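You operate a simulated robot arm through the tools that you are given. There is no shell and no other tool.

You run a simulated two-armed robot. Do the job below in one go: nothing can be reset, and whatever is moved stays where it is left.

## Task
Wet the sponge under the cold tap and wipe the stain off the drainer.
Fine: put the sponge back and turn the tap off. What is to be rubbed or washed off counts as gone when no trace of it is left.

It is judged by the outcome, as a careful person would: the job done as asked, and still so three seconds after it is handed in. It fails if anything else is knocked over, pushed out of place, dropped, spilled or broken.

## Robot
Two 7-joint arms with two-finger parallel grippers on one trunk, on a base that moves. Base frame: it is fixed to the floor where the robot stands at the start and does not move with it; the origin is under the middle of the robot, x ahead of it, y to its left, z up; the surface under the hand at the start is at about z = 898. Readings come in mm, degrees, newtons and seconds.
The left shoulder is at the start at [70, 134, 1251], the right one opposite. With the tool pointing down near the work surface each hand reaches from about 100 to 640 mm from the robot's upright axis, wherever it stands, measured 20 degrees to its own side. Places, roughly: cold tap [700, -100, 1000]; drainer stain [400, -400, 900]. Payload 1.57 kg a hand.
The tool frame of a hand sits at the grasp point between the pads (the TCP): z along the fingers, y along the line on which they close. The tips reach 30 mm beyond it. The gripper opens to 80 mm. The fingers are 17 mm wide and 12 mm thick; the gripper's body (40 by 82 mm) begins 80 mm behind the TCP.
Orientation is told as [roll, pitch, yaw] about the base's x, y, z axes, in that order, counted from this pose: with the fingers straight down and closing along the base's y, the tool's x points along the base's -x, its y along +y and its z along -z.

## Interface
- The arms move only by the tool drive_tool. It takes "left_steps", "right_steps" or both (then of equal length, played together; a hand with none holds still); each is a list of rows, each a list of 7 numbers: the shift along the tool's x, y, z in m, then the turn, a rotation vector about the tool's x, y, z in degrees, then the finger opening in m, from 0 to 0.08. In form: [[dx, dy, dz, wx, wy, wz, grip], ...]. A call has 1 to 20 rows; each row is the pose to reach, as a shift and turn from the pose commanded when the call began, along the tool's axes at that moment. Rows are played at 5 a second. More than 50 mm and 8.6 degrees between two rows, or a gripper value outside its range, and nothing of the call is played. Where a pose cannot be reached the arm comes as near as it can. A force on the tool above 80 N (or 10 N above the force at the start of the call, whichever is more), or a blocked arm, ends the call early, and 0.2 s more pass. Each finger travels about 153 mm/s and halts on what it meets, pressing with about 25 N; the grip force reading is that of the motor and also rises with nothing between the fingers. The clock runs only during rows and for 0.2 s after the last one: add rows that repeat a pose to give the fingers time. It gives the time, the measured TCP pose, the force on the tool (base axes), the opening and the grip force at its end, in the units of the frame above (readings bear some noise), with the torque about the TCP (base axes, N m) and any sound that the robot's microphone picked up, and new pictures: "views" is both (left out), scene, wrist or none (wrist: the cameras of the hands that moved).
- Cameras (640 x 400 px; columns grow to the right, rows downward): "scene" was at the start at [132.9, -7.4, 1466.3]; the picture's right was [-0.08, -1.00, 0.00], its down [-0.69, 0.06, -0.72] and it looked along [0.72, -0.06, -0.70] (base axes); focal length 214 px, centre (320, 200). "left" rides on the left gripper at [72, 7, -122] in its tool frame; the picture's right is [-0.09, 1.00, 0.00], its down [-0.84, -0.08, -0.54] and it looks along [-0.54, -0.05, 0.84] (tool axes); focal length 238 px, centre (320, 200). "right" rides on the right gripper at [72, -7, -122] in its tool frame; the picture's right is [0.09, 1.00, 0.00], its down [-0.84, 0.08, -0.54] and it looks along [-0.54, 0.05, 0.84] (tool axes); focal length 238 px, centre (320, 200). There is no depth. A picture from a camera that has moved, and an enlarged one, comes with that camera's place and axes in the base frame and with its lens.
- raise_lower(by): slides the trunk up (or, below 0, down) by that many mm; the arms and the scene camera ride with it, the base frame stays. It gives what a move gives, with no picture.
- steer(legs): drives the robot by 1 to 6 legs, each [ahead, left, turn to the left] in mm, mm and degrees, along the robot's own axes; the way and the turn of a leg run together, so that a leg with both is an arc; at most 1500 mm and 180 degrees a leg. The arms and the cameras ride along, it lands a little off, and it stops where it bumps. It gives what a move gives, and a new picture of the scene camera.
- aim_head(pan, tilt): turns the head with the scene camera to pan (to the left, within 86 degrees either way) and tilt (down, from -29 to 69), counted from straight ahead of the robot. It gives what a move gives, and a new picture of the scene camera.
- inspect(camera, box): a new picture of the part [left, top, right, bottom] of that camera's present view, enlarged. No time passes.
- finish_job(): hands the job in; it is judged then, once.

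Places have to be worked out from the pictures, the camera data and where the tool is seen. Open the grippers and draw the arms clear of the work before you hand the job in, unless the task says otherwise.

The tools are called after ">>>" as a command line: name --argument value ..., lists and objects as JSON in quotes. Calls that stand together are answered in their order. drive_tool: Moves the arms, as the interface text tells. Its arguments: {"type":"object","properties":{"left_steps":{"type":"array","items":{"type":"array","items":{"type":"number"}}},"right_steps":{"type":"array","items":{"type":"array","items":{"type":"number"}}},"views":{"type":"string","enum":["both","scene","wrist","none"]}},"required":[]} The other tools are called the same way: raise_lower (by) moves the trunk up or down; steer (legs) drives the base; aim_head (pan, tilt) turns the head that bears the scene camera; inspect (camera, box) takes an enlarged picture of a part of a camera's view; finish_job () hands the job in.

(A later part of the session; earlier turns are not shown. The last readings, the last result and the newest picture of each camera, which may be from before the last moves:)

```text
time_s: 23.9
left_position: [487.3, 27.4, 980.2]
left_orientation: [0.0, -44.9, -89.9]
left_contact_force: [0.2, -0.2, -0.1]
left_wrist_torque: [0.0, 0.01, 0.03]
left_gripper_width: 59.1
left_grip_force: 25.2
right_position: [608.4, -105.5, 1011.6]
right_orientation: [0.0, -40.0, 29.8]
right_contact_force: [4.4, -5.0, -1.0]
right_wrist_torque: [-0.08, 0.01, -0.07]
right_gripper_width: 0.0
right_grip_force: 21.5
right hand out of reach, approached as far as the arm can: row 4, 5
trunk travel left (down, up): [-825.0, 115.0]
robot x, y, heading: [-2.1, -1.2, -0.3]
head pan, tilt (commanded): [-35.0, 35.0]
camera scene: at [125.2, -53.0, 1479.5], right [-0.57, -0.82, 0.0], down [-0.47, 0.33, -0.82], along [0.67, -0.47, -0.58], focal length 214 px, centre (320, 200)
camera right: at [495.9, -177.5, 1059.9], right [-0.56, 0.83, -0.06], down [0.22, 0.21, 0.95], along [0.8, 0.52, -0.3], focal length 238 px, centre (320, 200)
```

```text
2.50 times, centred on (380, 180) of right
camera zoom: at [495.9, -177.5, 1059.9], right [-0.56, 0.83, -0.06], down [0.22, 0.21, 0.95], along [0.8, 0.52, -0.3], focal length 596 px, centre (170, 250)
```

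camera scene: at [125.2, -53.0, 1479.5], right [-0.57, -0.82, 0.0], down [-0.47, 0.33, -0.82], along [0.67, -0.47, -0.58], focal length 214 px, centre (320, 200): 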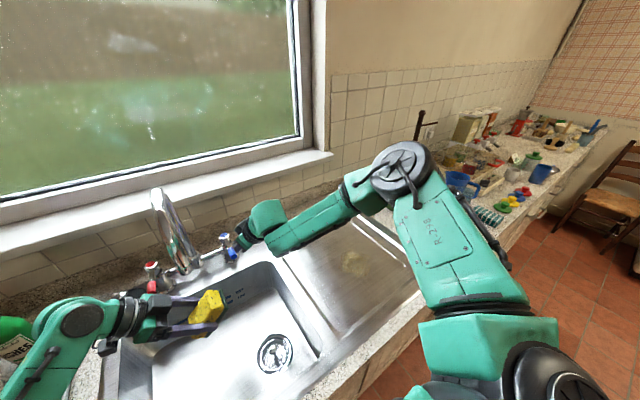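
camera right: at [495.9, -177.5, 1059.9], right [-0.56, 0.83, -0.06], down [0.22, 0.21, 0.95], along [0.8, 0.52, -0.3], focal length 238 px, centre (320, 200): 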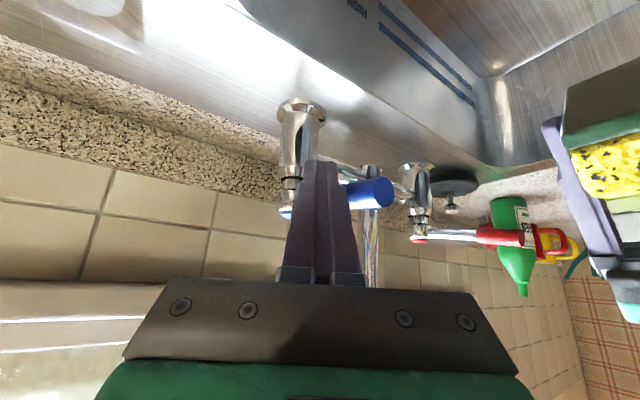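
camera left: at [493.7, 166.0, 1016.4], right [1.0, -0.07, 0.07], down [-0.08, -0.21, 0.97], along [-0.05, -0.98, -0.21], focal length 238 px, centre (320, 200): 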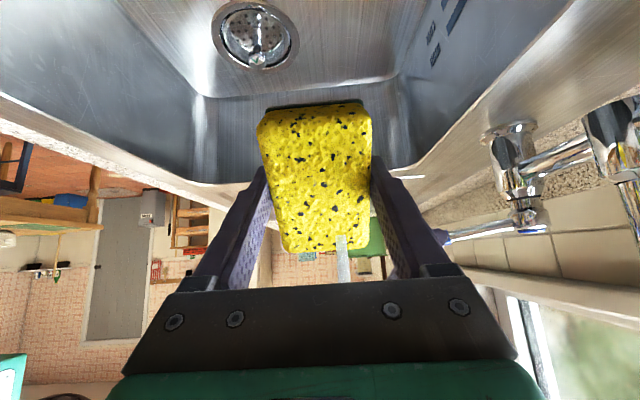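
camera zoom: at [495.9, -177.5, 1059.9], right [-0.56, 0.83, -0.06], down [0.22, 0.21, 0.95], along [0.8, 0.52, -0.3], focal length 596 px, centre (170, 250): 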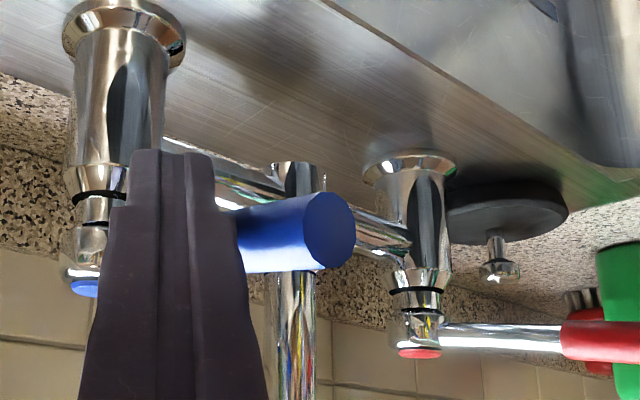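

The water has stopped, and the lever is straight and parallel to the hot one, with about 7 N of contact against its stop. I'll back the right hand off to the right and up to its starting place.

>>> drive_tool --right_steps '[[0.0102, -0.0131, -0.0086, 0, 0, 0, 0], [0.0242, -0.024, -0.0465, 0, 0, 0, 0], [0.0324, -0.0331, -0.0899, 0, 0, 0, 0], [0.0358, -0.0411, -0.1221, 1.05, 3.9, 2.88, 0], [0.0392, -0.0491, -0.1544, 2.09, 7.81, 5.75, 0], [0.0426, -0.0571, -0.1866, 3.14, 11.7, 8.63, 0], [0.046, -0.0651, -0.2189, 4.18, 15.6, 11.5, 0], [0.0494, -0.0732, -0.2511, 5.23, 19.5, 14.4, 0], [0.0528, -0.0812, -0.2833, 6.28, 23.4, 17.25, 0], [0.0562, -0.0892, -0.3156, 7.32, 27.3, 20.1, 0], [0.0596, -0.0972, -0.3478, 8.37, 31.2, 23.0, 0], [0.063, -0.1052, -0.3801, 9.41, 35.1, 25.9, 0], [0.0664, -0.1132, -0.4123, 10.46, 39.05, 28.75, 0], [0.0664, -0.1132, -0.4123, 10.46, 39.05, 28.75, 0]]' --views "both"

>>> inspect --camera "scene" --box '[130, 180, 290, 340]'

```text
time_s: 26.9
left_position: [487.6, 28.7, 981.8]
left_orientation: [-0.1, -45.0, -89.9]
left_contact_force: [0.0, -0.4, 0.0]
left_wrist_torque: [-0.02, -0.01, 0.02]
left_gripper_width: 59.0
left_grip_force: 25.0
right_position: [388.8, -360.7, 1285.4]
right_orientation: [0.0, 0.0, -0.2]
right_contact_force: [-0.7, 0.2, 0.5]
right_wrist_torque: [0.01, -0.04, 0.02]
right_gripper_width: 0.1
right_grip_force: 21.6
trunk travel left (down, up): [-825.0, 115.0]
robot x, y, heading: [1.5, 2.9, -0.1]
head pan, tilt (commanded): [-35.0, 35.0]
camera scene: at [123.5, -51.1, 1479.7], right [-0.57, -0.82, 0.0], down [-0.47, 0.33, -0.82], along [0.67, -0.47, -0.57], focal length 214 px, centre (320, 200)
camera right: at [316.0, -367.2, 1408.7], right [-0.09, 1.0, 0.0], down [0.84, 0.08, 0.54], along [0.54, 0.05, -0.84], focal length 238 px, centre (320, 200)
```

scene: 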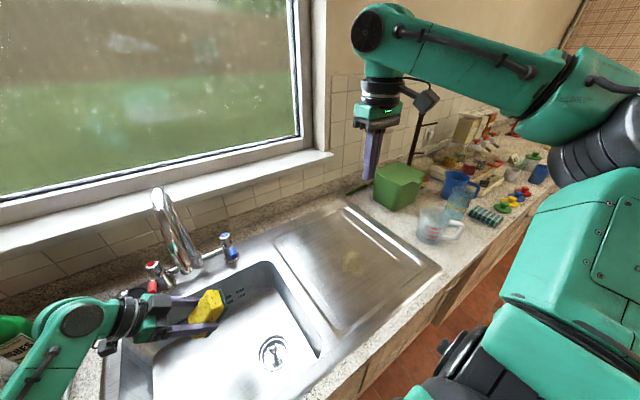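
right: 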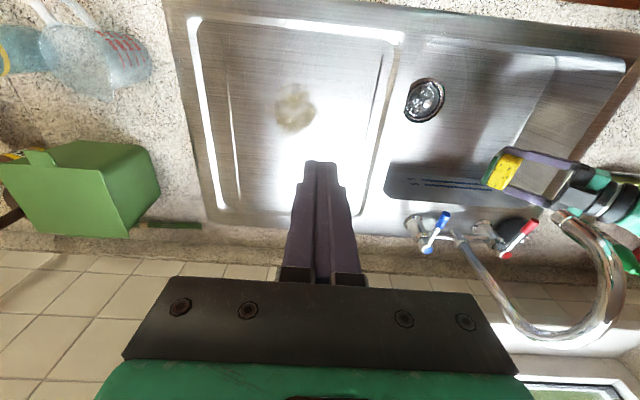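

```text
2.50 times, centred on (210, 260) of scene
camera zoom: at [123.5, -51.1, 1479.7], right [-0.57, -0.82, 0.0], down [-0.47, 0.33, -0.82], along [0.67, -0.47, -0.57], focal length 536 px, centre (595, 50)
```

zoom: 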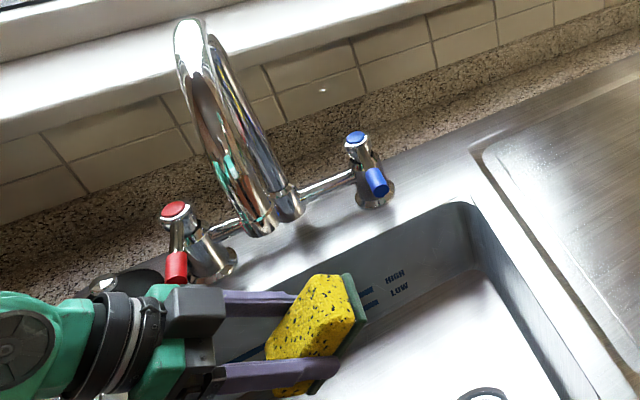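

Tap looks off. I'll verify the lever alignment in the right wrist view, which is back almost at its starting viewpoint.

>>> inspect --camera "right" --box '[390, 190, 560, 290]'

>>> inspect --camera "right" --box '[170, 0, 420, 160]'

```text
3.76 times, centred on (475, 240) of right
camera zoom: at [316.0, -367.2, 1408.7], right [-0.09, 1.0, 0.0], down [0.84, 0.08, 0.54], along [0.54, 0.05, -0.84], focal length 897 px, centre (-264, 49)
```

zoom: 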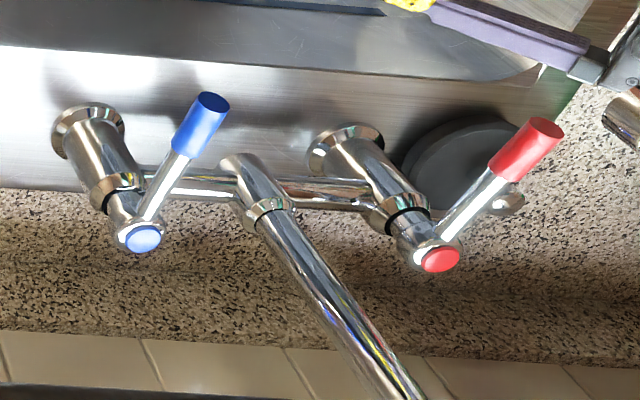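

```text
2.50 times, centred on (295, 80) of right
camera zoom: at [316.0, -367.2, 1408.7], right [-0.09, 1.0, 0.0], down [0.84, 0.08, 0.54], along [0.54, 0.05, -0.84], focal length 596 px, centre (382, 500)
```

zoom: 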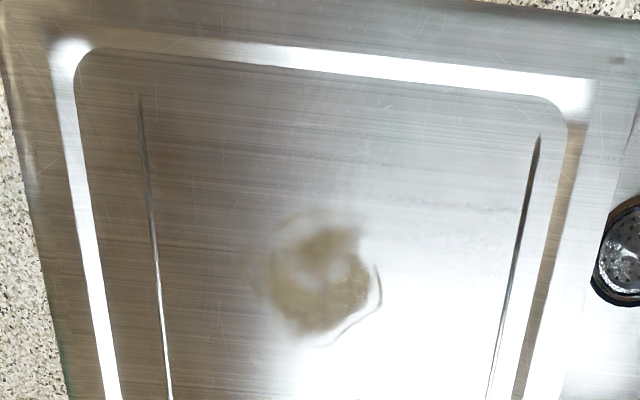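

Both levers are parallel, so the tap is closed. The stain spans about x 377–492, y -470 to -354. Now I draw the sponge back out from under the spout and level the hand before driving the base to the right.

>>> drive_tool --left_steps '[[0, -0.04, 0, 0, 0, 0, 0.04], [0, -0.08, 0, 0, 0, 0, 0.04], [-0.0042, -0.0884, -0.0099, 0, 5.63, 0, 0.04], [-0.0085, -0.0968, -0.0198, 0, 11.25, 0, 0.04], [-0.0127, -0.1052, -0.0297, 0, 16.9, 0, 0.04], [-0.017, -0.1136, -0.0396, 0, 22.5, 0, 0.04], [-0.0212, -0.122, -0.0495, 0, 28.1, 0, 0.04], [-0.0254, -0.1304, -0.0594, 0, 33.75, 0, 0.04], [-0.0297, -0.1388, -0.0693, 0, 39.4, 0, 0.04], [-0.0339, -0.147, -0.0792, 0, 45, 0, 0.04], [-0.0339, -0.147, -0.0792, 0, 45, 0, 0.04]]' --views "both"

>>> aim_head --pan -4.8 --tilt 44.1

```text
time_s: 29.4
left_position: [341.7, 60.8, 1060.8]
left_orientation: [0.0, 0.1, -90.0]
left_contact_force: [-0.1, 0.9, -0.1]
left_wrist_torque: [-0.01, -0.03, 0.02]
left_gripper_width: 59.3
left_grip_force: 25.2
right_position: [389.4, -360.8, 1285.9]
right_orientation: [0.0, -0.1, -0.1]
right_contact_force: [0.1, 0.4, 0.0]
right_wrist_torque: [0.02, 0.0, 0.0]
right_gripper_width: 0.0
right_grip_force: 21.3
trunk travel left (down, up): [-825.0, 115.0]
robot x, y, heading: [-3.8, 2.2, 0.2]
head pan, tilt (commanded): [-35.0, 35.0]
camera scene: at [123.2, -50.8, 1479.8], right [-0.57, -0.82, 0.0], down [-0.47, 0.33, -0.82], along [0.67, -0.47, -0.57], focal length 214 px, centre (320, 200)
camera left: at [348.4, 132.3, 1182.2], right [1.0, -0.09, 0.0], down [-0.08, -0.84, 0.54], along [-0.05, -0.54, -0.84], focal length 238 px, centre (320, 200)
```

scene: 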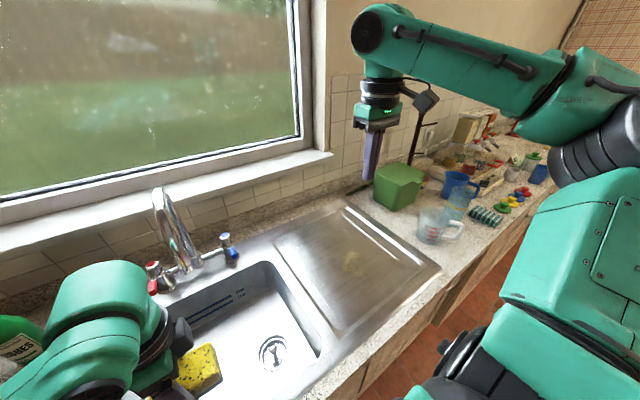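
left: 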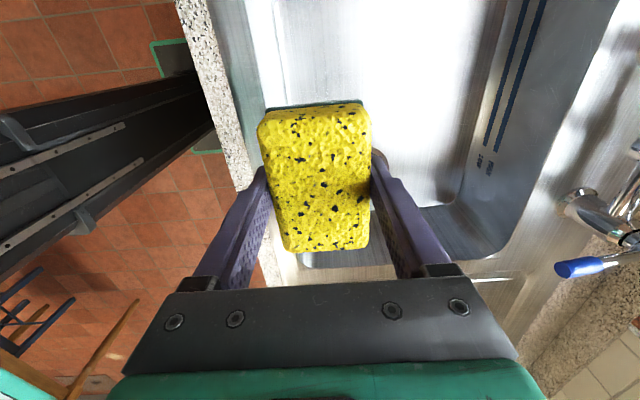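

```text
time_s: 30.3
left_position: [341.2, 60.1, 1061.3]
left_orientation: [0.0, 0.0, -90.0]
left_contact_force: [0.0, 0.4, -1.2]
left_wrist_torque: [0.02, -0.03, 0.02]
left_gripper_width: 59.3
left_grip_force: 25.1
right_position: [388.9, -361.7, 1285.8]
right_orientation: [0.0, -0.1, -0.2]
right_contact_force: [-0.2, -0.4, -0.6]
right_wrist_torque: [-0.02, 0.0, 0.01]
right_gripper_width: 0.2
right_grip_force: 21.7
trunk travel left (down, up): [-825.0, 115.0]
robot x, y, heading: [-1.2, 0.8, -0.1]
head pan, tilt (commanded): [-4.8, 44.1]
camera scene: at [132.8, -7.6, 1466.3], right [-0.08, -1.0, 0.0], down [-0.69, 0.06, -0.72], along [0.72, -0.06, -0.7], focal length 214 px, centre (320, 200)
```

scene: 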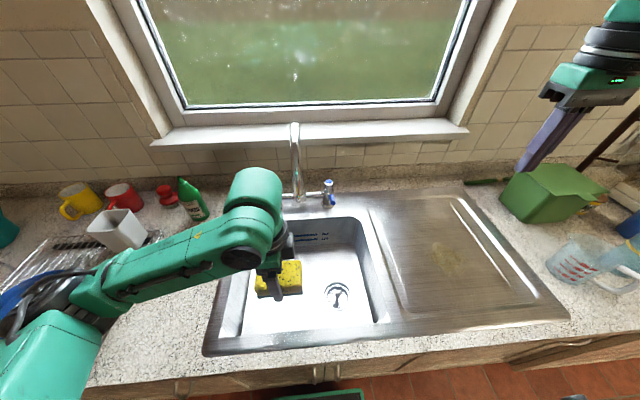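

The arms are clear: the sponge is at x≈341, well in front of the spout, and the right hand is stowed high. I'll drive 400 mm to the right so the stain lies in front of the left hand.

>>> steer --legs '[[0, -200, 0], [0, -200, 0]]'

```text
time_s: 33.1
left_position: [340.0, -345.7, 1060.0]
left_orientation: [0.0, -0.1, -90.3]
left_contact_force: [0.1, -0.7, -0.7]
left_wrist_torque: [0.0, 0.03, 0.0]
left_gripper_width: 59.1
left_grip_force: 24.7
right_position: [386.0, -765.2, 1286.9]
right_orientation: [-0.2, -0.1, -0.2]
right_contact_force: [-0.4, 0.3, 0.8]
right_wrist_torque: [-0.05, 0.02, 0.0]
right_gripper_width: 0.0
right_grip_force: 21.6
trunk travel left (down, up): [-825.0, 115.0]
robot x, y, heading: [1.6, -406.7, -0.3]
head pan, tilt (commanded): [-4.8, 44.1]
camera scene: at [131.1, -410.3, 1466.3], right [-0.09, -1.0, 0.0], down [-0.69, 0.06, -0.72], along [0.72, -0.07, -0.7], focal length 214 px, centre (320, 200)
```

scene: 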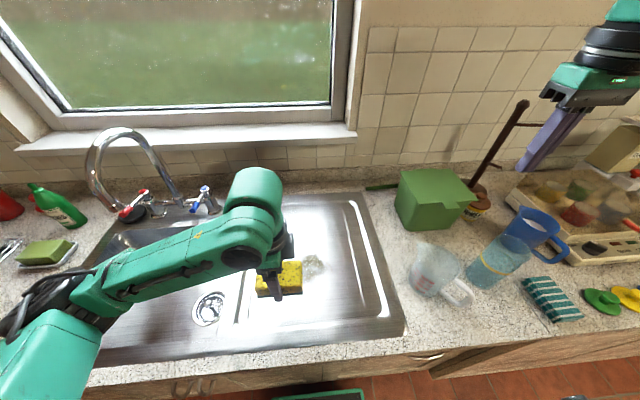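

The robot is at y≈-407 with the stain now right in front of the left hand. I'll bring the sponge over the stain and come down toward the drainer, watching for contact.

>>> drive_tool --left_steps '[[-0.02, 0.03, 0.025, 0, 0, 0, 0.04], [-0.045, 0.06, 0.05, 0, 0, 0, 0.04], [-0.065, 0.09, 0.08, 0, 0, 0, 0.04], [-0.065, 0.09, 0.1, 0, 0, 0, 0.04], [-0.065, 0.09, 0.11, 0, 0, 0, 0.04], [-0.065, 0.09, 0.115, 0, 0, 0, 0.04], [-0.065, 0.09, 0.115, 0, 0, 0, 0.04]]' --views "both"

```text
time_s: 34.7
left_position: [429.7, -414.0, 946.3]
left_orientation: [0.0, 0.0, -90.2]
left_contact_force: [-0.3, 0.7, 0.1]
left_wrist_torque: [0.04, 0.0, 0.02]
left_gripper_width: 59.2
left_grip_force: 24.9
right_position: [385.4, -769.4, 1285.8]
right_orientation: [0.0, -0.1, -0.2]
right_contact_force: [0.9, 0.5, 1.0]
right_wrist_torque: [0.01, 0.04, -0.01]
right_gripper_width: 0.0
right_grip_force: 20.8
trunk travel left (down, up): [-825.0, 115.0]
robot x, y, heading: [-4.3, -409.4, -0.2]
head pan, tilt (commanded): [-4.8, 44.1]
camera scene: at [131.1, -414.6, 1466.2], right [-0.09, -1.0, 0.0], down [-0.69, 0.06, -0.72], along [0.72, -0.06, -0.7], focal length 214 px, centre (320, 200)
camera left: at [436.7, -340.9, 1068.3], right [1.0, -0.1, 0.0], down [-0.08, -0.84, 0.54], along [-0.05, -0.54, -0.84], focal length 238 px, centre (320, 200)
```

scene: 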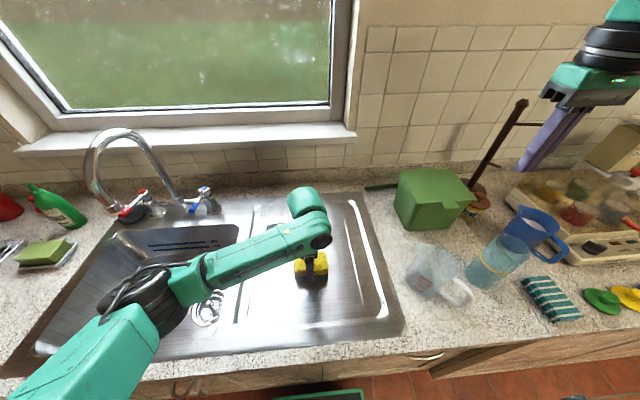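
left: 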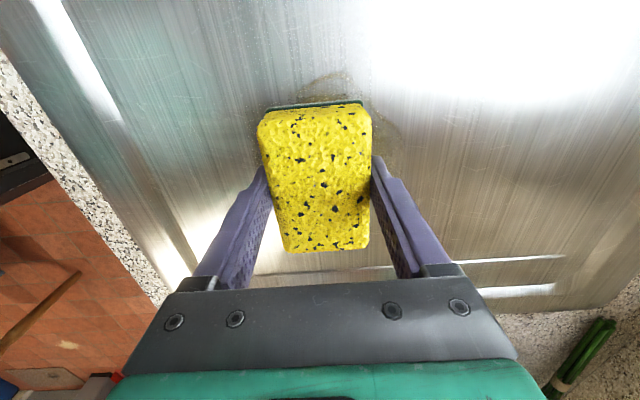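

No contact yet at z≈946. I'll lower gently in 3 mm steps.

>>> drive_tool --left_steps '[[0, 0, 0.003, 0, 0, 0, 0.04], [0, 0, 0.006, 0, 0, 0, 0.04], [0, 0, 0.009, 0, 0, 0, 0.04], [0, 0, 0.009, 0, 0, 0, 0.04]]' --views "none"

```text
time_s: 35.7
left_position: [430.2, -414.8, 936.1]
left_orientation: [0.0, 0.0, -90.3]
left_contact_force: [0.0, 0.2, -0.4]
left_wrist_torque: [-0.01, 0.03, 0.0]
left_gripper_width: 59.0
left_grip_force: 24.9
right_position: [384.7, -767.9, 1285.7]
right_orientation: [0.0, -0.1, -0.3]
right_contact_force: [-0.2, -0.2, -0.8]
right_wrist_torque: [0.01, -0.03, 0.03]
right_gripper_width: 0.0
right_grip_force: 21.1
trunk travel left (down, up): [-825.0, 115.0]
robot x, y, heading: [-4.5, -406.8, -0.4]
head pan, tilt (commanded): [-4.8, 44.1]
```

No contact yet at 936. I'll continue down a little further.

>>> drive_tool --left_steps '[[0, 0, 0.002, 0, 0, 0, 0.04], [0, 0, 0.004, 0, 0, 0, 0.04], [0, 0, 0.004, 0, 0, 0, 0.04]]' --views "none"

```text
time_s: 36.5
left_position: [429.3, -413.8, 932.9]
left_orientation: [0.0, 0.0, -90.1]
left_contact_force: [0.6, 0.7, 4.9]
left_wrist_torque: [0.23, 0.03, -0.01]
left_gripper_width: 59.1
left_grip_force: 25.4
right_position: [384.7, -769.3, 1286.2]
right_orientation: [0.1, -0.1, -0.3]
right_contact_force: [-0.4, -0.5, -0.6]
right_wrist_torque: [0.0, 0.01, 0.04]
right_gripper_width: 0.2
right_grip_force: 21.3
trunk travel left (down, up): [-825.0, 115.0]
robot x, y, heading: [1.6, -409.4, -0.5]
head pan, tilt (commanded): [-4.8, 44.1]
```

Light contact: about 5 N at z≈933. I'll press slightly more and wipe back and forth along x through the stain's middle.

>>> drive_tool --left_steps '[[0, 0, 0.0015, 0, 0, 0, 0.04], [0, 0.02, 0.0015, 0, 0, 0, 0.04], [0, 0.04, 0.0015, 0, 0, 0, 0.04], [0, 0.06, 0.0015, 0, 0, 0, 0.04], [0, 0.04, 0.0015, 0, 0, 0, 0.04], [0, 0.02, 0.0015, 0, 0, 0, 0.04], [0, 0, 0.0015, 0, 0, 0, 0.04], [0, -0.02, 0.0015, 0, 0, 0, 0.04], [0, -0.04, 0.0015, 0, 0, 0, 0.04], [0, -0.06, 0.0015, 0, 0, 0, 0.04], [0, -0.04, 0.0015, 0, 0, 0, 0.04], [0, -0.02, 0.0015, 0, 0, 0, 0.04], [0, 0, 0.0015, 0, 0, 0, 0.04]]' --views "both"

```text
time_s: 39.3
left_position: [424.8, -413.7, 930.9]
left_orientation: [0.0, 0.1, -90.1]
left_contact_force: [-2.6, 0.6, 5.2]
left_wrist_torque: [0.0, 0.27, -0.02]
left_gripper_width: 59.3
left_grip_force: 24.9
right_position: [383.9, -769.4, 1286.9]
right_orientation: [0.0, -0.3, -0.3]
right_contact_force: [-0.1, -0.1, 1.2]
right_wrist_torque: [-0.01, 0.02, -0.02]
right_gripper_width: 0.0
right_grip_force: 21.3
trunk travel left (down, up): [-825.0, 115.0]
robot x, y, heading: [-1.2, -414.2, -0.1]
head pan, tilt (commanded): [-4.8, 44.1]
camera scene: at [127.6, -415.0, 1466.4], right [-0.09, -1.0, 0.0], down [-0.69, 0.06, -0.72], along [0.72, -0.06, -0.69], focal length 214 px, centre (320, 200)
camera left: at [432.4, -341.4, 1051.5], right [1.0, -0.1, 0.0], down [-0.08, -0.84, 0.54], along [-0.05, -0.54, -0.84], focal length 238 px, centre (320, 200)
```

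scene: 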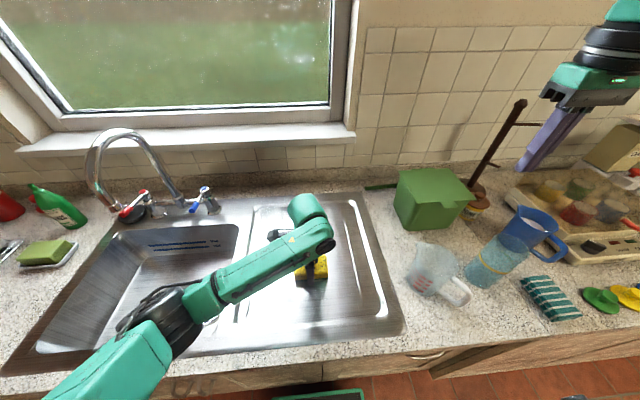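
left: 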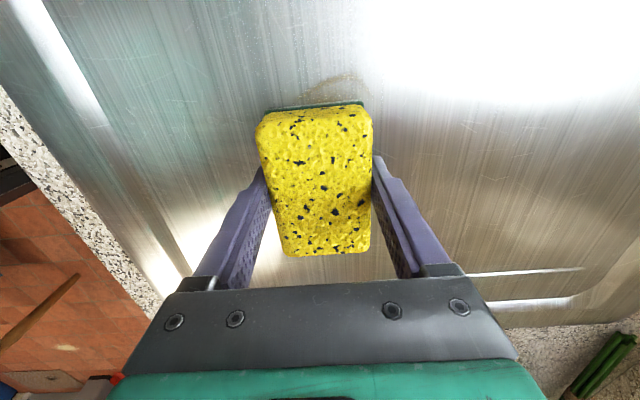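

The middle strip is clean, with a remnant still showing on the +y side. I'll shift the sponge about 37 mm that way and repeat the strokes.

>>> drive_tool --left_steps '[[0.018, 0, 0, 0, 0, 0, 0.04], [0.037, 0, 0, 0, 0, 0, 0.04], [0.037, 0.025, 0, 0, 0, 0, 0.04], [0.037, 0.05, 0, 0, 0, 0, 0.04], [0.037, 0.075, 0, 0, 0, 0, 0.04], [0.037, 0.05, 0, 0, 0, 0, 0.04], [0.037, 0.025, 0, 0, 0, 0, 0.04], [0.037, 0, 0, 0, 0, 0, 0.04], [0.037, -0.025, 0, 0, 0, 0, 0.04], [0.037, -0.05, 0, 0, 0, 0, 0.04], [0.037, -0.065, 0, 0, 0, 0, 0.04], [0.037, -0.04, 0, 0, 0, 0, 0.04], [0.037, -0.015, 0, 0, 0, 0, 0.04], [0.037, 0.01, 0, 0, 0, 0, 0.04], [0.037, 0.035, 0, 0, 0, 0, 0.04], [0.037, 0.06, 0, 0, 0, 0, 0.04], [0.037, 0.075, 0, 0, 0, 0, 0.04], [0.037, 0.05, 0, 0, 0, 0, 0.04], [0.037, 0.025, 0, 0, 0, 0, 0.04], [0.037, 0, 0, 0, 0, 0, 0.04]]' --views "both"

```text
time_s: 43.5
left_position: [430.7, -379.2, 931.1]
left_orientation: [0.3, -0.1, -90.2]
left_contact_force: [5.7, 0.1, 17.4]
left_wrist_torque: [0.16, 0.22, -0.03]
left_gripper_width: 59.1
left_grip_force: 25.0
right_position: [383.9, -769.8, 1287.7]
right_orientation: [0.0, 0.0, -0.3]
right_contact_force: [0.1, 0.1, -1.0]
right_wrist_torque: [0.0, 0.01, 0.0]
right_gripper_width: 0.0
right_grip_force: 21.1
trunk travel left (down, up): [-825.0, 115.0]
robot x, y, heading: [0.5, -406.4, -0.3]
head pan, tilt (commanded): [-4.8, 44.1]
camera scene: at [130.3, -414.9, 1466.6], right [-0.09, -1.0, 0.0], down [-0.69, 0.06, -0.72], along [0.72, -0.06, -0.7], focal length 214 px, centre (320, 200)
camera left: at [436.7, -306.7, 1051.5], right [1.0, -0.09, 0.0], down [-0.08, -0.84, 0.54], along [-0.05, -0.54, -0.84], focal length 238 px, centre (320, 200)
```

scene: 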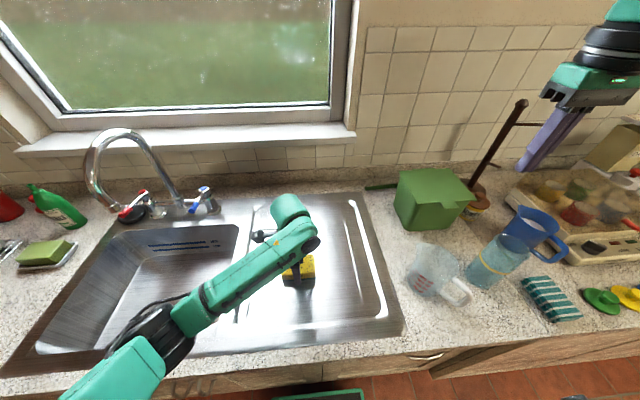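
left: 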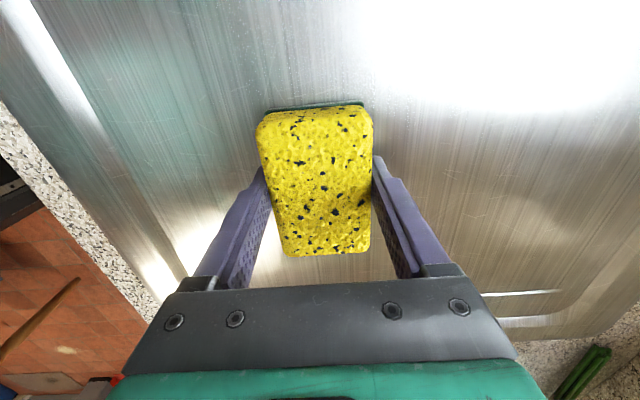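

The +y side looks clean. Now I'll shift to the -y side of the stain (TCP y≈-450) and stroke there.

>>> drive_tool --left_steps '[[-0.02, 0, -0.001, 0, 0, 0, 0.04], [-0.045, 0, -0.0005, 0, 0, 0, 0.04], [-0.072, 0, 0, 0, 0, 0, 0.04], [-0.072, 0.025, 0, 0, 0, 0, 0.04], [-0.072, 0.05, 0, 0, 0, 0, 0.04], [-0.072, 0.07, 0, 0, 0, 0, 0.04], [-0.072, 0.045, 0, 0, 0, 0, 0.04], [-0.072, 0.02, 0, 0, 0, 0, 0.04], [-0.072, -0.005, 0, 0, 0, 0, 0.04], [-0.072, -0.03, 0, 0, 0, 0, 0.04], [-0.072, -0.05, 0, 0, 0, 0, 0.04], [-0.072, -0.068, 0, 0, 0, 0, 0.04], [-0.072, -0.045, 0, 0, 0, 0, 0.04], [-0.072, -0.02, 0, 0, 0, 0, 0.04], [-0.072, 0.005, 0, 0, 0, 0, 0.04], [-0.072, 0.03, 0, 0, 0, 0, 0.04], [-0.072, 0.055, 0, 0, 0, 0, 0.04], [-0.072, 0.07, 0, 0, 0, 0, 0.04], [-0.072, 0.045, 0, 0, 0, 0, 0.04], [-0.072, 0.02, 0, 0, 0, 0, 0.04]]' --views "both"

```text
time_s: 47.7
left_position: [448.9, -447.2, 931.9]
left_orientation: [0.1, 0.0, -90.2]
left_contact_force: [-1.3, -0.1, 0.2]
left_wrist_torque: [-0.03, 0.0, 0.0]
left_gripper_width: 59.1
left_grip_force: 25.1
right_position: [384.3, -768.1, 1286.7]
right_orientation: [-0.1, -0.1, -0.3]
right_contact_force: [0.0, 0.7, 0.7]
right_wrist_torque: [-0.03, -0.04, 0.03]
right_gripper_width: 0.0
right_grip_force: 21.6
trunk travel left (down, up): [-825.0, 115.0]
robot x, y, heading: [-1.4, -406.6, -0.2]
head pan, tilt (commanded): [-4.8, 44.1]
camera scene: at [129.8, -414.2, 1466.4], right [-0.09, -1.0, 0.0], down [-0.69, 0.06, -0.72], along [0.72, -0.06, -0.7], focal length 214 px, centre (320, 200)
camera left: at [456.0, -376.2, 1053.1], right [1.0, -0.1, 0.0], down [-0.08, -0.84, 0.54], along [-0.05, -0.54, -0.84], focal length 238 px, centre (320, 200)
```

scene: 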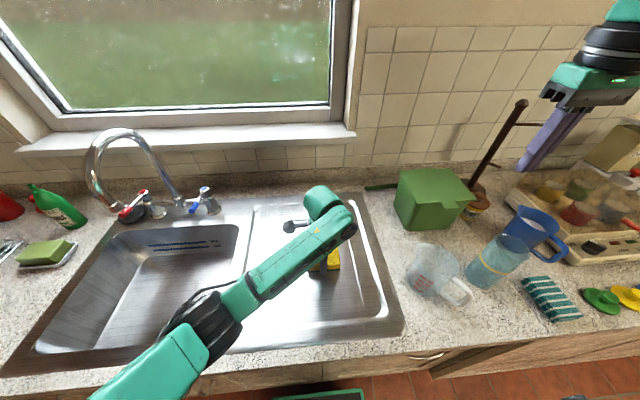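
left: 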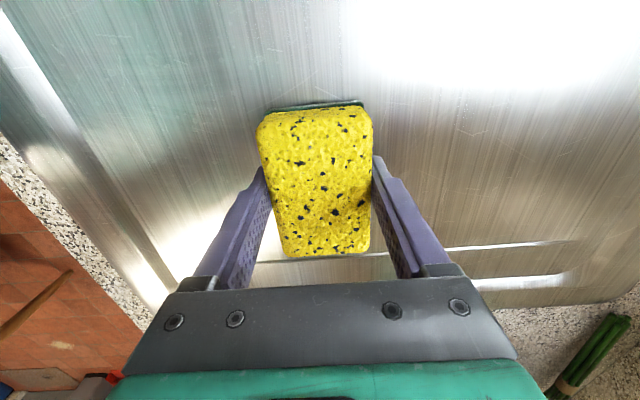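

The contact force there is nearly zero, so the plate falls away slightly on this side. I'll lower about 2.5 mm and stroke this strip again.

>>> drive_tool --left_steps '[[0, 0, 0.0015, 0, 0, 0, 0.04], [0, 0, 0.0025, 0, 0, 0, 0.04], [0, 0.025, 0.0025, 0, 0, 0, 0.04], [0, 0.045, 0.0025, 0, 0, 0, 0.04], [0, 0.02, 0.0025, 0, 0, 0, 0.04], [0, -0.005, 0.0025, 0, 0, 0, 0.04], [0, -0.03, 0.0025, 0, 0, 0, 0.04], [0, -0.055, 0.0025, 0, 0, 0, 0.04], [0, -0.075, 0.0025, 0, 0, 0, 0.04], [0, -0.088, 0.0025, 0, 0, 0, 0.04], [0, -0.065, 0.0025, 0, 0, 0, 0.04], [0, -0.04, 0.0025, 0, 0, 0, 0.04], [0, -0.015, 0.0025, 0, 0, 0, 0.04], [0, 0.01, 0.0025, 0, 0, 0, 0.04], [0, 0.035, 0.0025, 0, 0, 0, 0.04], [0, 0.05, 0.0025, 0, 0, 0, 0.04], [0, 0.025, 0.0025, 0, 0, 0, 0.04], [0, 0, 0.0025, 0, 0, 0, 0.04], [0, -0.02, 0.0025, 0, 0, 0, 0.04]]' --views "none"

```text
time_s: 51.7
left_position: [430.7, -449.6, 931.2]
left_orientation: [0.0, 0.0, -90.2]
left_contact_force: [1.7, -0.5, 9.3]
left_wrist_torque: [-0.15, -0.13, 0.07]
left_gripper_width: 59.2
left_grip_force: 25.0
right_position: [385.2, -769.9, 1286.7]
right_orientation: [0.0, -0.1, -0.3]
right_contact_force: [0.7, 0.0, 0.3]
right_wrist_torque: [0.01, 0.0, 0.02]
right_gripper_width: 0.2
right_grip_force: 21.3
trunk travel left (down, up): [-825.0, 115.0]
robot x, y, heading: [-2.9, -406.4, -0.1]
head pan, tilt (commanded): [-4.8, 44.1]
```

Good contact this time (9 N). I'll lift the sponge and swing it over the basin to view the whole drainer.

>>> drive_tool --left_steps '[[0, 0, -0.03, 0, 0, 0, 0.04], [0.02, -0.02, -0.07, 0, 0, 0, 0.04], [0.05, -0.04, -0.1, 0, 0, 0, 0.04], [0.09, -0.06, -0.1, 0, 0, 0, 0.04], [0.13, -0.08, -0.1, 0, 0, 0, 0.04], [0.17, -0.09, -0.1, 0, 0, 0, 0.04], [0.21, -0.09, -0.1, 0, 0, 0, 0.04], [0.25, -0.09, -0.1, 0, 0, 0, 0.04], [0.29, -0.09, -0.1, 0, 0, 0, 0.04], [0.33, -0.09, -0.1, 0, 0, 0, 0.04]]' --views "both"

>>> inspect --camera "scene" --box '[220, 190, 420, 340]'

>>> inspect --camera "right" --box '[320, 0, 640, 200]'

```text
time_s: 53.9
left_position: [336.7, -116.8, 1027.3]
left_orientation: [0.1, -0.1, -90.5]
left_contact_force: [0.1, 0.2, -0.7]
left_wrist_torque: [0.01, -0.04, -0.03]
left_gripper_width: 59.2
left_grip_force: 25.0
right_position: [383.1, -768.9, 1285.5]
right_orientation: [0.0, -0.1, -0.3]
right_contact_force: [0.7, -0.5, 0.5]
right_wrist_torque: [0.01, -0.04, 0.04]
right_gripper_width: 0.1
right_grip_force: 22.0
trunk travel left (down, up): [-825.0, 115.0]
robot x, y, heading: [0.8, -407.5, -0.3]
head pan, tilt (commanded): [-4.8, 44.1]
camera scene: at [129.8, -414.6, 1466.3], right [-0.09, -1.0, 0.0], down [-0.69, 0.06, -0.72], along [0.72, -0.06, -0.7], focal length 214 px, centre (320, 200)
camera left: at [343.8, -45.2, 1149.6], right [1.0, -0.1, 0.0], down [-0.08, -0.84, 0.54], along [-0.05, -0.54, -0.84], focal length 238 px, centre (320, 200)
```

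scene: 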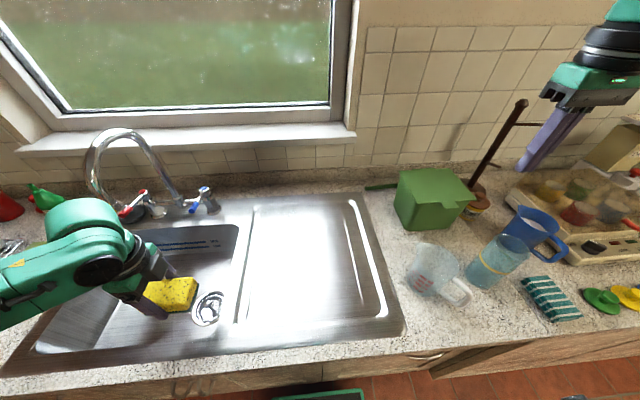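
left: 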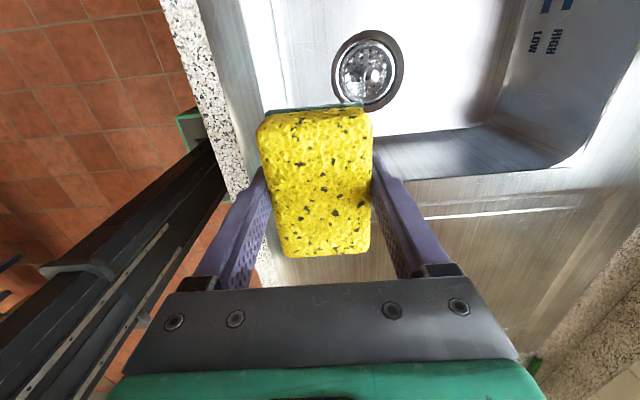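

```text
2.67 times, centred on (320, 265) of scene
camera zoom: at [129.8, -414.6, 1466.3], right [-0.09, -1.0, 0.0], down [-0.69, 0.06, -0.72], along [0.72, -0.06, -0.7], focal length 572 px, centre (320, 27)
```

zoom: 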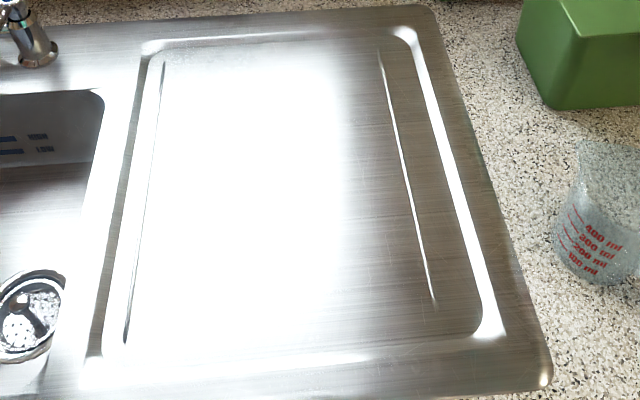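

```text
2.00 times, centred on (480, 100) of right
camera zoom: at [311.2, -775.0, 1408.7], right [-0.09, 1.0, 0.0], down [0.84, 0.07, 0.54], along [0.54, 0.05, -0.84], focal length 477 px, centre (0, 400)
```

zoom: 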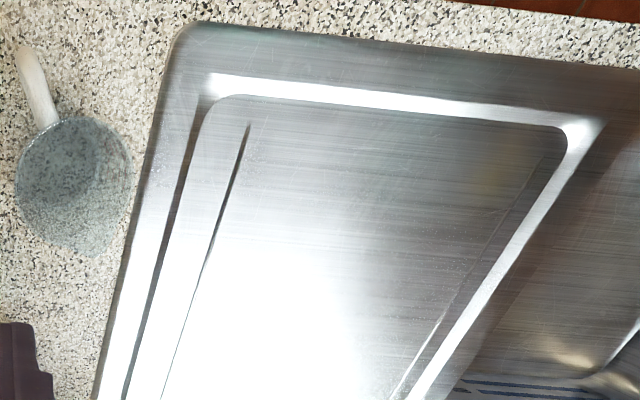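

The window's glare covers the wiped area from here. From nearer the original position the stain was free of glare, so I'll drive 220 mm back to the left and look again.

>>> steer --legs '[[0, 220, 0]]'

>>> inspect --camera "scene" --box '[320, 190, 520, 340]'

>>> inspect --camera "right" --box '[220, 0, 480, 200]'

```text
time_s: 55.6
left_position: [336.9, 99.1, 1028.0]
left_orientation: [0.0, 0.3, -90.3]
left_contact_force: [-0.3, -0.2, 0.2]
left_wrist_torque: [0.03, 0.0, -0.01]
left_gripper_width: 59.0
left_grip_force: 25.2
right_position: [387.3, -552.3, 1284.7]
right_orientation: [0.1, -0.1, -0.2]
right_contact_force: [-0.3, 0.8, -0.8]
right_wrist_torque: [0.04, 0.0, 0.03]
right_gripper_width: 0.0
right_grip_force: 21.6
trunk travel left (down, up): [-825.0, 115.0]
robot x, y, heading: [0.7, -185.9, -0.1]
head pan, tilt (commanded): [-4.8, 44.1]
camera scene: at [132.0, -200.0, 1466.2], right [-0.09, -1.0, 0.0], down [-0.69, 0.06, -0.72], along [0.72, -0.06, -0.7], focal length 214 px, centre (320, 200)
```

scene: 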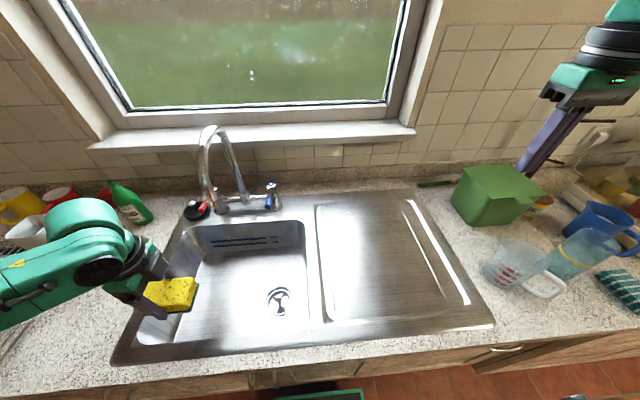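

```text
2.67 times, centred on (420, 265) of scene
camera zoom: at [132.0, -200.0, 1466.2], right [-0.09, -1.0, 0.0], down [-0.69, 0.06, -0.72], along [0.72, -0.06, -0.7], focal length 572 px, centre (53, 27)
```

zoom: 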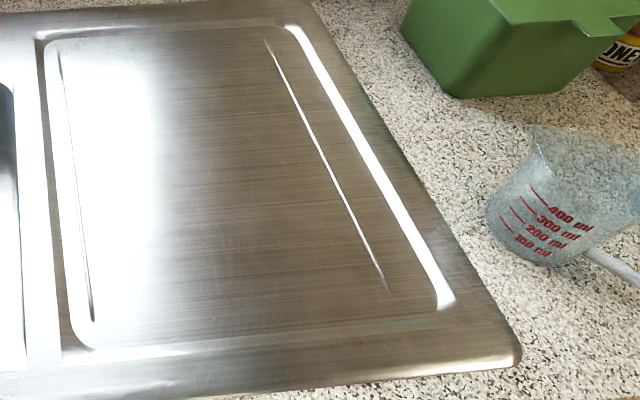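

```text
2.00 times, centred on (350, 100) of right
camera zoom: at [313.8, -560.1, 1407.4], right [-0.09, 1.0, 0.0], down [0.84, 0.07, 0.54], along [0.54, 0.05, -0.84], focal length 477 px, centre (260, 400)
```

zoom: 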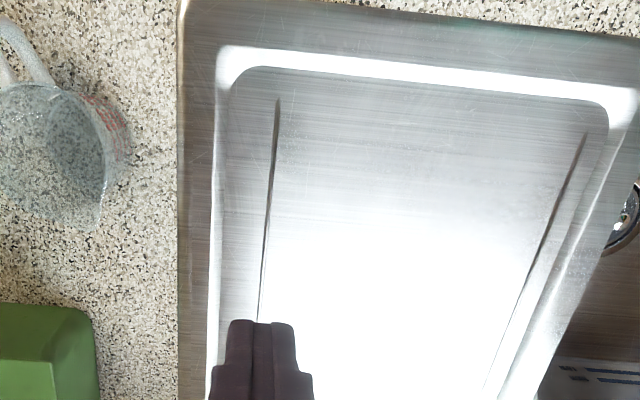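

From here the drainer looks clean around the stain's place (about (375, 265) in the view). I'll zoom in harder to look for any faint trace.

>>> inspect --camera "scene" --box '[345, 225, 425, 285]'

>>> inspect --camera "scene" --box '[325, 255, 445, 330]'

```text
6.67 times, centred on (385, 255) of scene
camera zoom: at [132.0, -200.0, 1466.2], right [-0.09, -1.0, 0.0], down [-0.69, 0.06, -0.72], along [0.72, -0.06, -0.7], focal length 1430 px, centre (-113, -167)
```

zoom: 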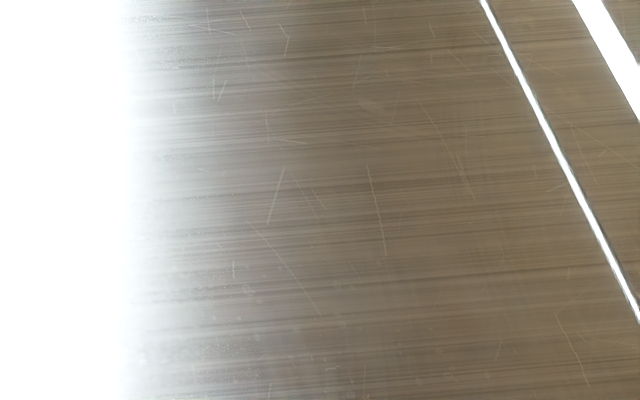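

```text
5.33 times, centred on (385, 292) of scene
camera zoom: at [132.0, -200.0, 1466.2], right [-0.09, -1.0, 0.0], down [-0.69, 0.06, -0.72], along [0.72, -0.06, -0.7], focal length 1144 px, centre (-27, -293)
```

zoom: 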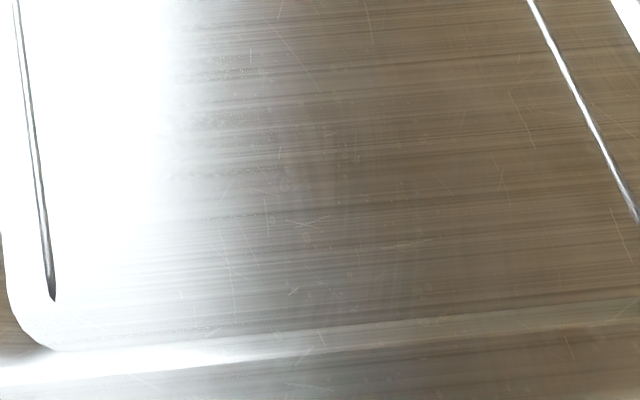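

No trace is visible in the glare-free part, but the +y edge sits in the glare. I'll drive back to the start position, where the whole stain was clearly visible at first, and compare.

>>> steer --legs '[[0, 186, 0]]'

>>> inspect --camera "scene" --box '[360, 180, 640, 360]'

>>> inspect --camera "scene" --box '[400, 225, 490, 295]'

>>> inspect --camera "right" --box '[170, 0, 420, 160]'

```text
time_s: 57.1
left_position: [337.9, 282.8, 1028.4]
left_orientation: [-0.1, 0.2, -90.2]
left_contact_force: [0.4, -0.7, -0.1]
left_wrist_torque: [0.03, -0.01, 0.01]
left_gripper_width: 59.2
left_grip_force: 24.6
right_position: [386.3, -371.8, 1285.7]
right_orientation: [0.2, 0.0, -0.2]
right_contact_force: [0.2, -0.4, 0.1]
right_wrist_torque: [0.0, 0.0, 0.01]
right_gripper_width: 0.0
right_grip_force: 21.0
trunk travel left (down, up): [-825.0, 115.0]
robot x, y, heading: [1.4, -6.8, -0.2]
head pan, tilt (commanded): [-4.8, 44.1]
camera scene: at [132.7, -17.2, 1466.2], right [-0.09, -1.0, 0.0], down [-0.69, 0.06, -0.72], along [0.72, -0.06, -0.7], focal length 214 px, centre (320, 200)
```

scene: 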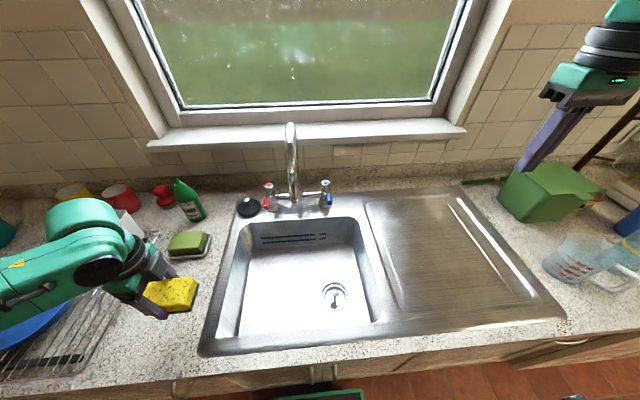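

```text
2.22 times, centred on (500, 270) of scene
camera zoom: at [132.7, -17.2, 1466.2], right [-0.09, -1.0, 0.0], down [-0.69, 0.06, -0.72], along [0.72, -0.06, -0.7], focal length 477 px, centre (-80, 44)
```

zoom: 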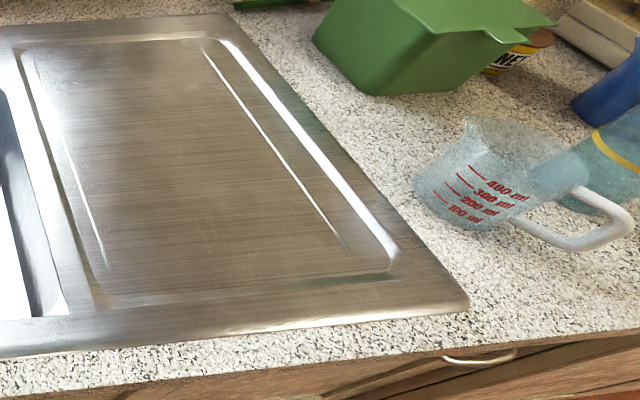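

```text
5.71 times, centred on (445, 260) of scene
camera zoom: at [132.7, -17.2, 1466.2], right [-0.09, -1.0, 0.0], down [-0.69, 0.06, -0.72], along [0.72, -0.06, -0.7], focal length 1226 px, centre (-394, -143)
```

zoom: 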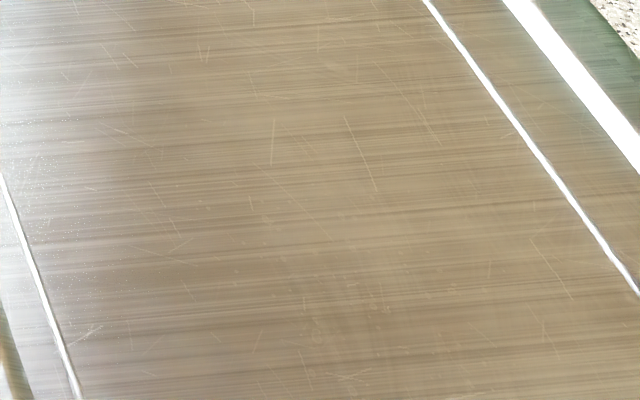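

```text
2.50 times, centred on (295, 80) of right
camera zoom: at [314.3, -377.5, 1407.3], right [-0.09, 1.0, 0.0], down [0.84, 0.07, 0.54], along [0.54, 0.05, -0.84], focal length 596 px, centre (382, 500)
```

zoom: 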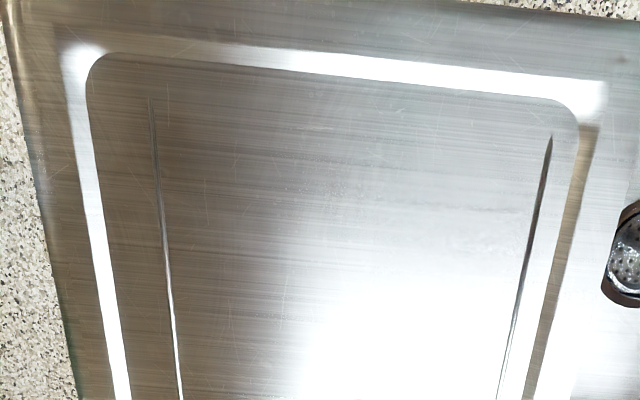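

The stain is gone in both views. One faint mark near (447, 236) deserves a closer look before I put the sponge back.

>>> inspect --camera "scene" --box '[425, 222, 469, 250]'

>>> inspect --camera "scene" --box '[420, 245, 480, 285]'

>>> inspect --camera "right" --box '[250, 60, 350, 150]'

```text
14.29 times, centred on (447, 236) of scene
camera zoom: at [132.7, -17.2, 1466.2], right [-0.09, -1.0, 0.0], down [-0.69, 0.06, -0.72], along [0.72, -0.06, -0.7], focal length 3064 px, centre (-1494, -314)
```

zoom: 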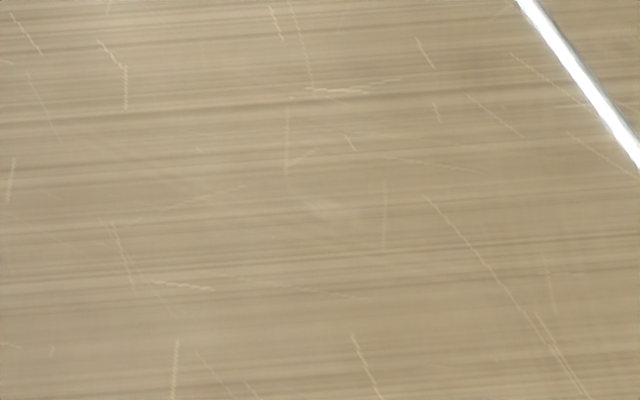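

```text
10.00 times, centred on (450, 265) of scene
camera zoom: at [132.7, -17.2, 1466.2], right [-0.09, -1.0, 0.0], down [-0.69, 0.06, -0.72], along [0.72, -0.06, -0.7], focal length 2145 px, centre (-980, -450)
```

zoom: 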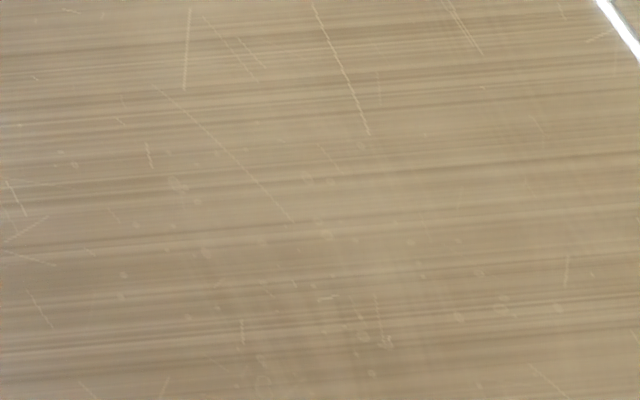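

```text
4.44 times, centred on (300, 105) of right
camera zoom: at [314.3, -377.5, 1407.3], right [-0.09, 1.0, 0.0], down [0.84, 0.07, 0.54], along [0.54, 0.05, -0.84], focal length 1059 px, centre (409, 622)
```

zoom: 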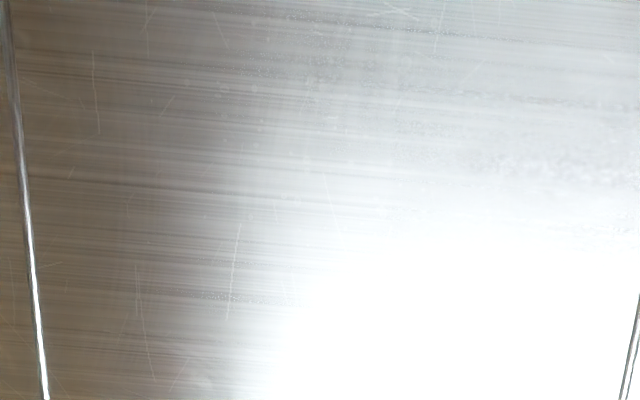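

A tiny lighter spot near [510, -463] shows in both cameras. I'll check whether it is residue or just metal texture.

>>> inspect --camera "right" --box '[250, 128, 300, 160]'

>>> inspect --camera "scene" --box '[436, 230, 458, 244]'

```text
12.50 times, centred on (275, 144) of right
camera zoom: at [314.3, -377.5, 1407.3], right [-0.09, 1.0, 0.0], down [0.84, 0.07, 0.54], along [0.54, 0.05, -0.84], focal length 2979 px, centre (882, 900)
```

zoom: 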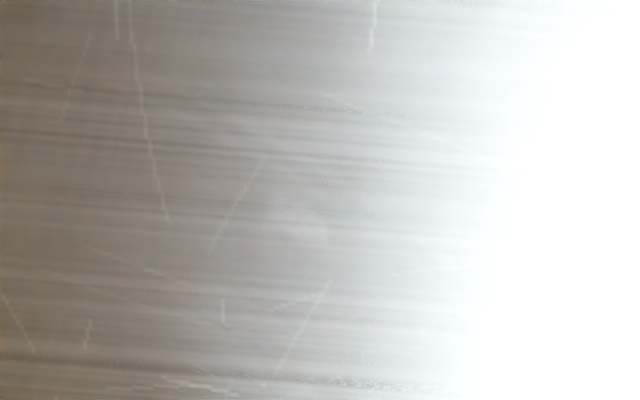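

```text
16.00 times, centred on (447, 237) of scene
camera zoom: at [132.7, -17.2, 1466.2], right [-0.09, -1.0, 0.0], down [-0.69, 0.06, -0.72], along [0.72, -0.06, -0.7], focal length 3432 px, centre (-1712, -392)
```

zoom: 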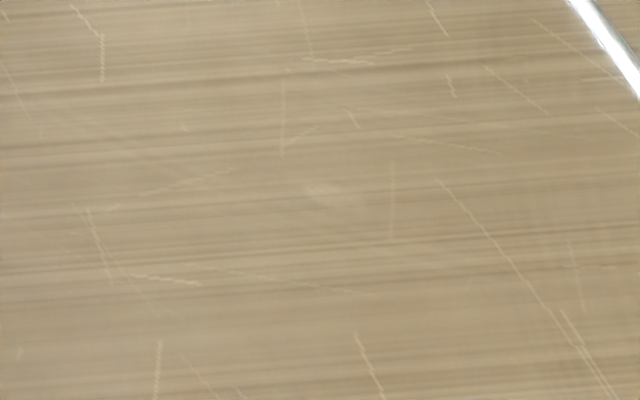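

It is probably metal texture, but as no trace may remain I'll play safe and go over that area again with the still-wet sponge. I'm driving back to the right.

>>> steer --legs '[[0, -200, 0], [0, -210, 0]]'

```text
time_s: 60.0
left_position: [337.6, -128.8, 1027.5]
left_orientation: [0.0, -0.2, -90.5]
left_contact_force: [0.3, -0.2, -0.2]
left_wrist_torque: [-0.03, 0.02, -0.01]
left_gripper_width: 59.1
left_grip_force: 25.2
right_position: [383.5, -781.1, 1287.2]
right_orientation: [-0.2, -0.1, -0.5]
right_contact_force: [-0.4, 0.1, -0.5]
right_wrist_torque: [-0.04, -0.02, 0.01]
right_gripper_width: 0.1
right_grip_force: 20.9
trunk travel left (down, up): [-825.0, 115.0]
robot x, y, heading: [-0.3, -418.5, -0.8]
head pan, tilt (commanded): [-4.8, 44.1]
camera scene: at [130.2, -424.1, 1466.3], right [-0.09, -1.0, 0.0], down [-0.69, 0.06, -0.72], along [0.71, -0.07, -0.7], focal length 214 px, centre (320, 200)
```

scene: 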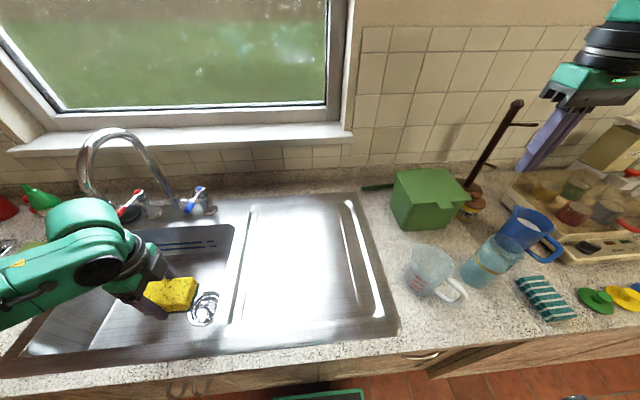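

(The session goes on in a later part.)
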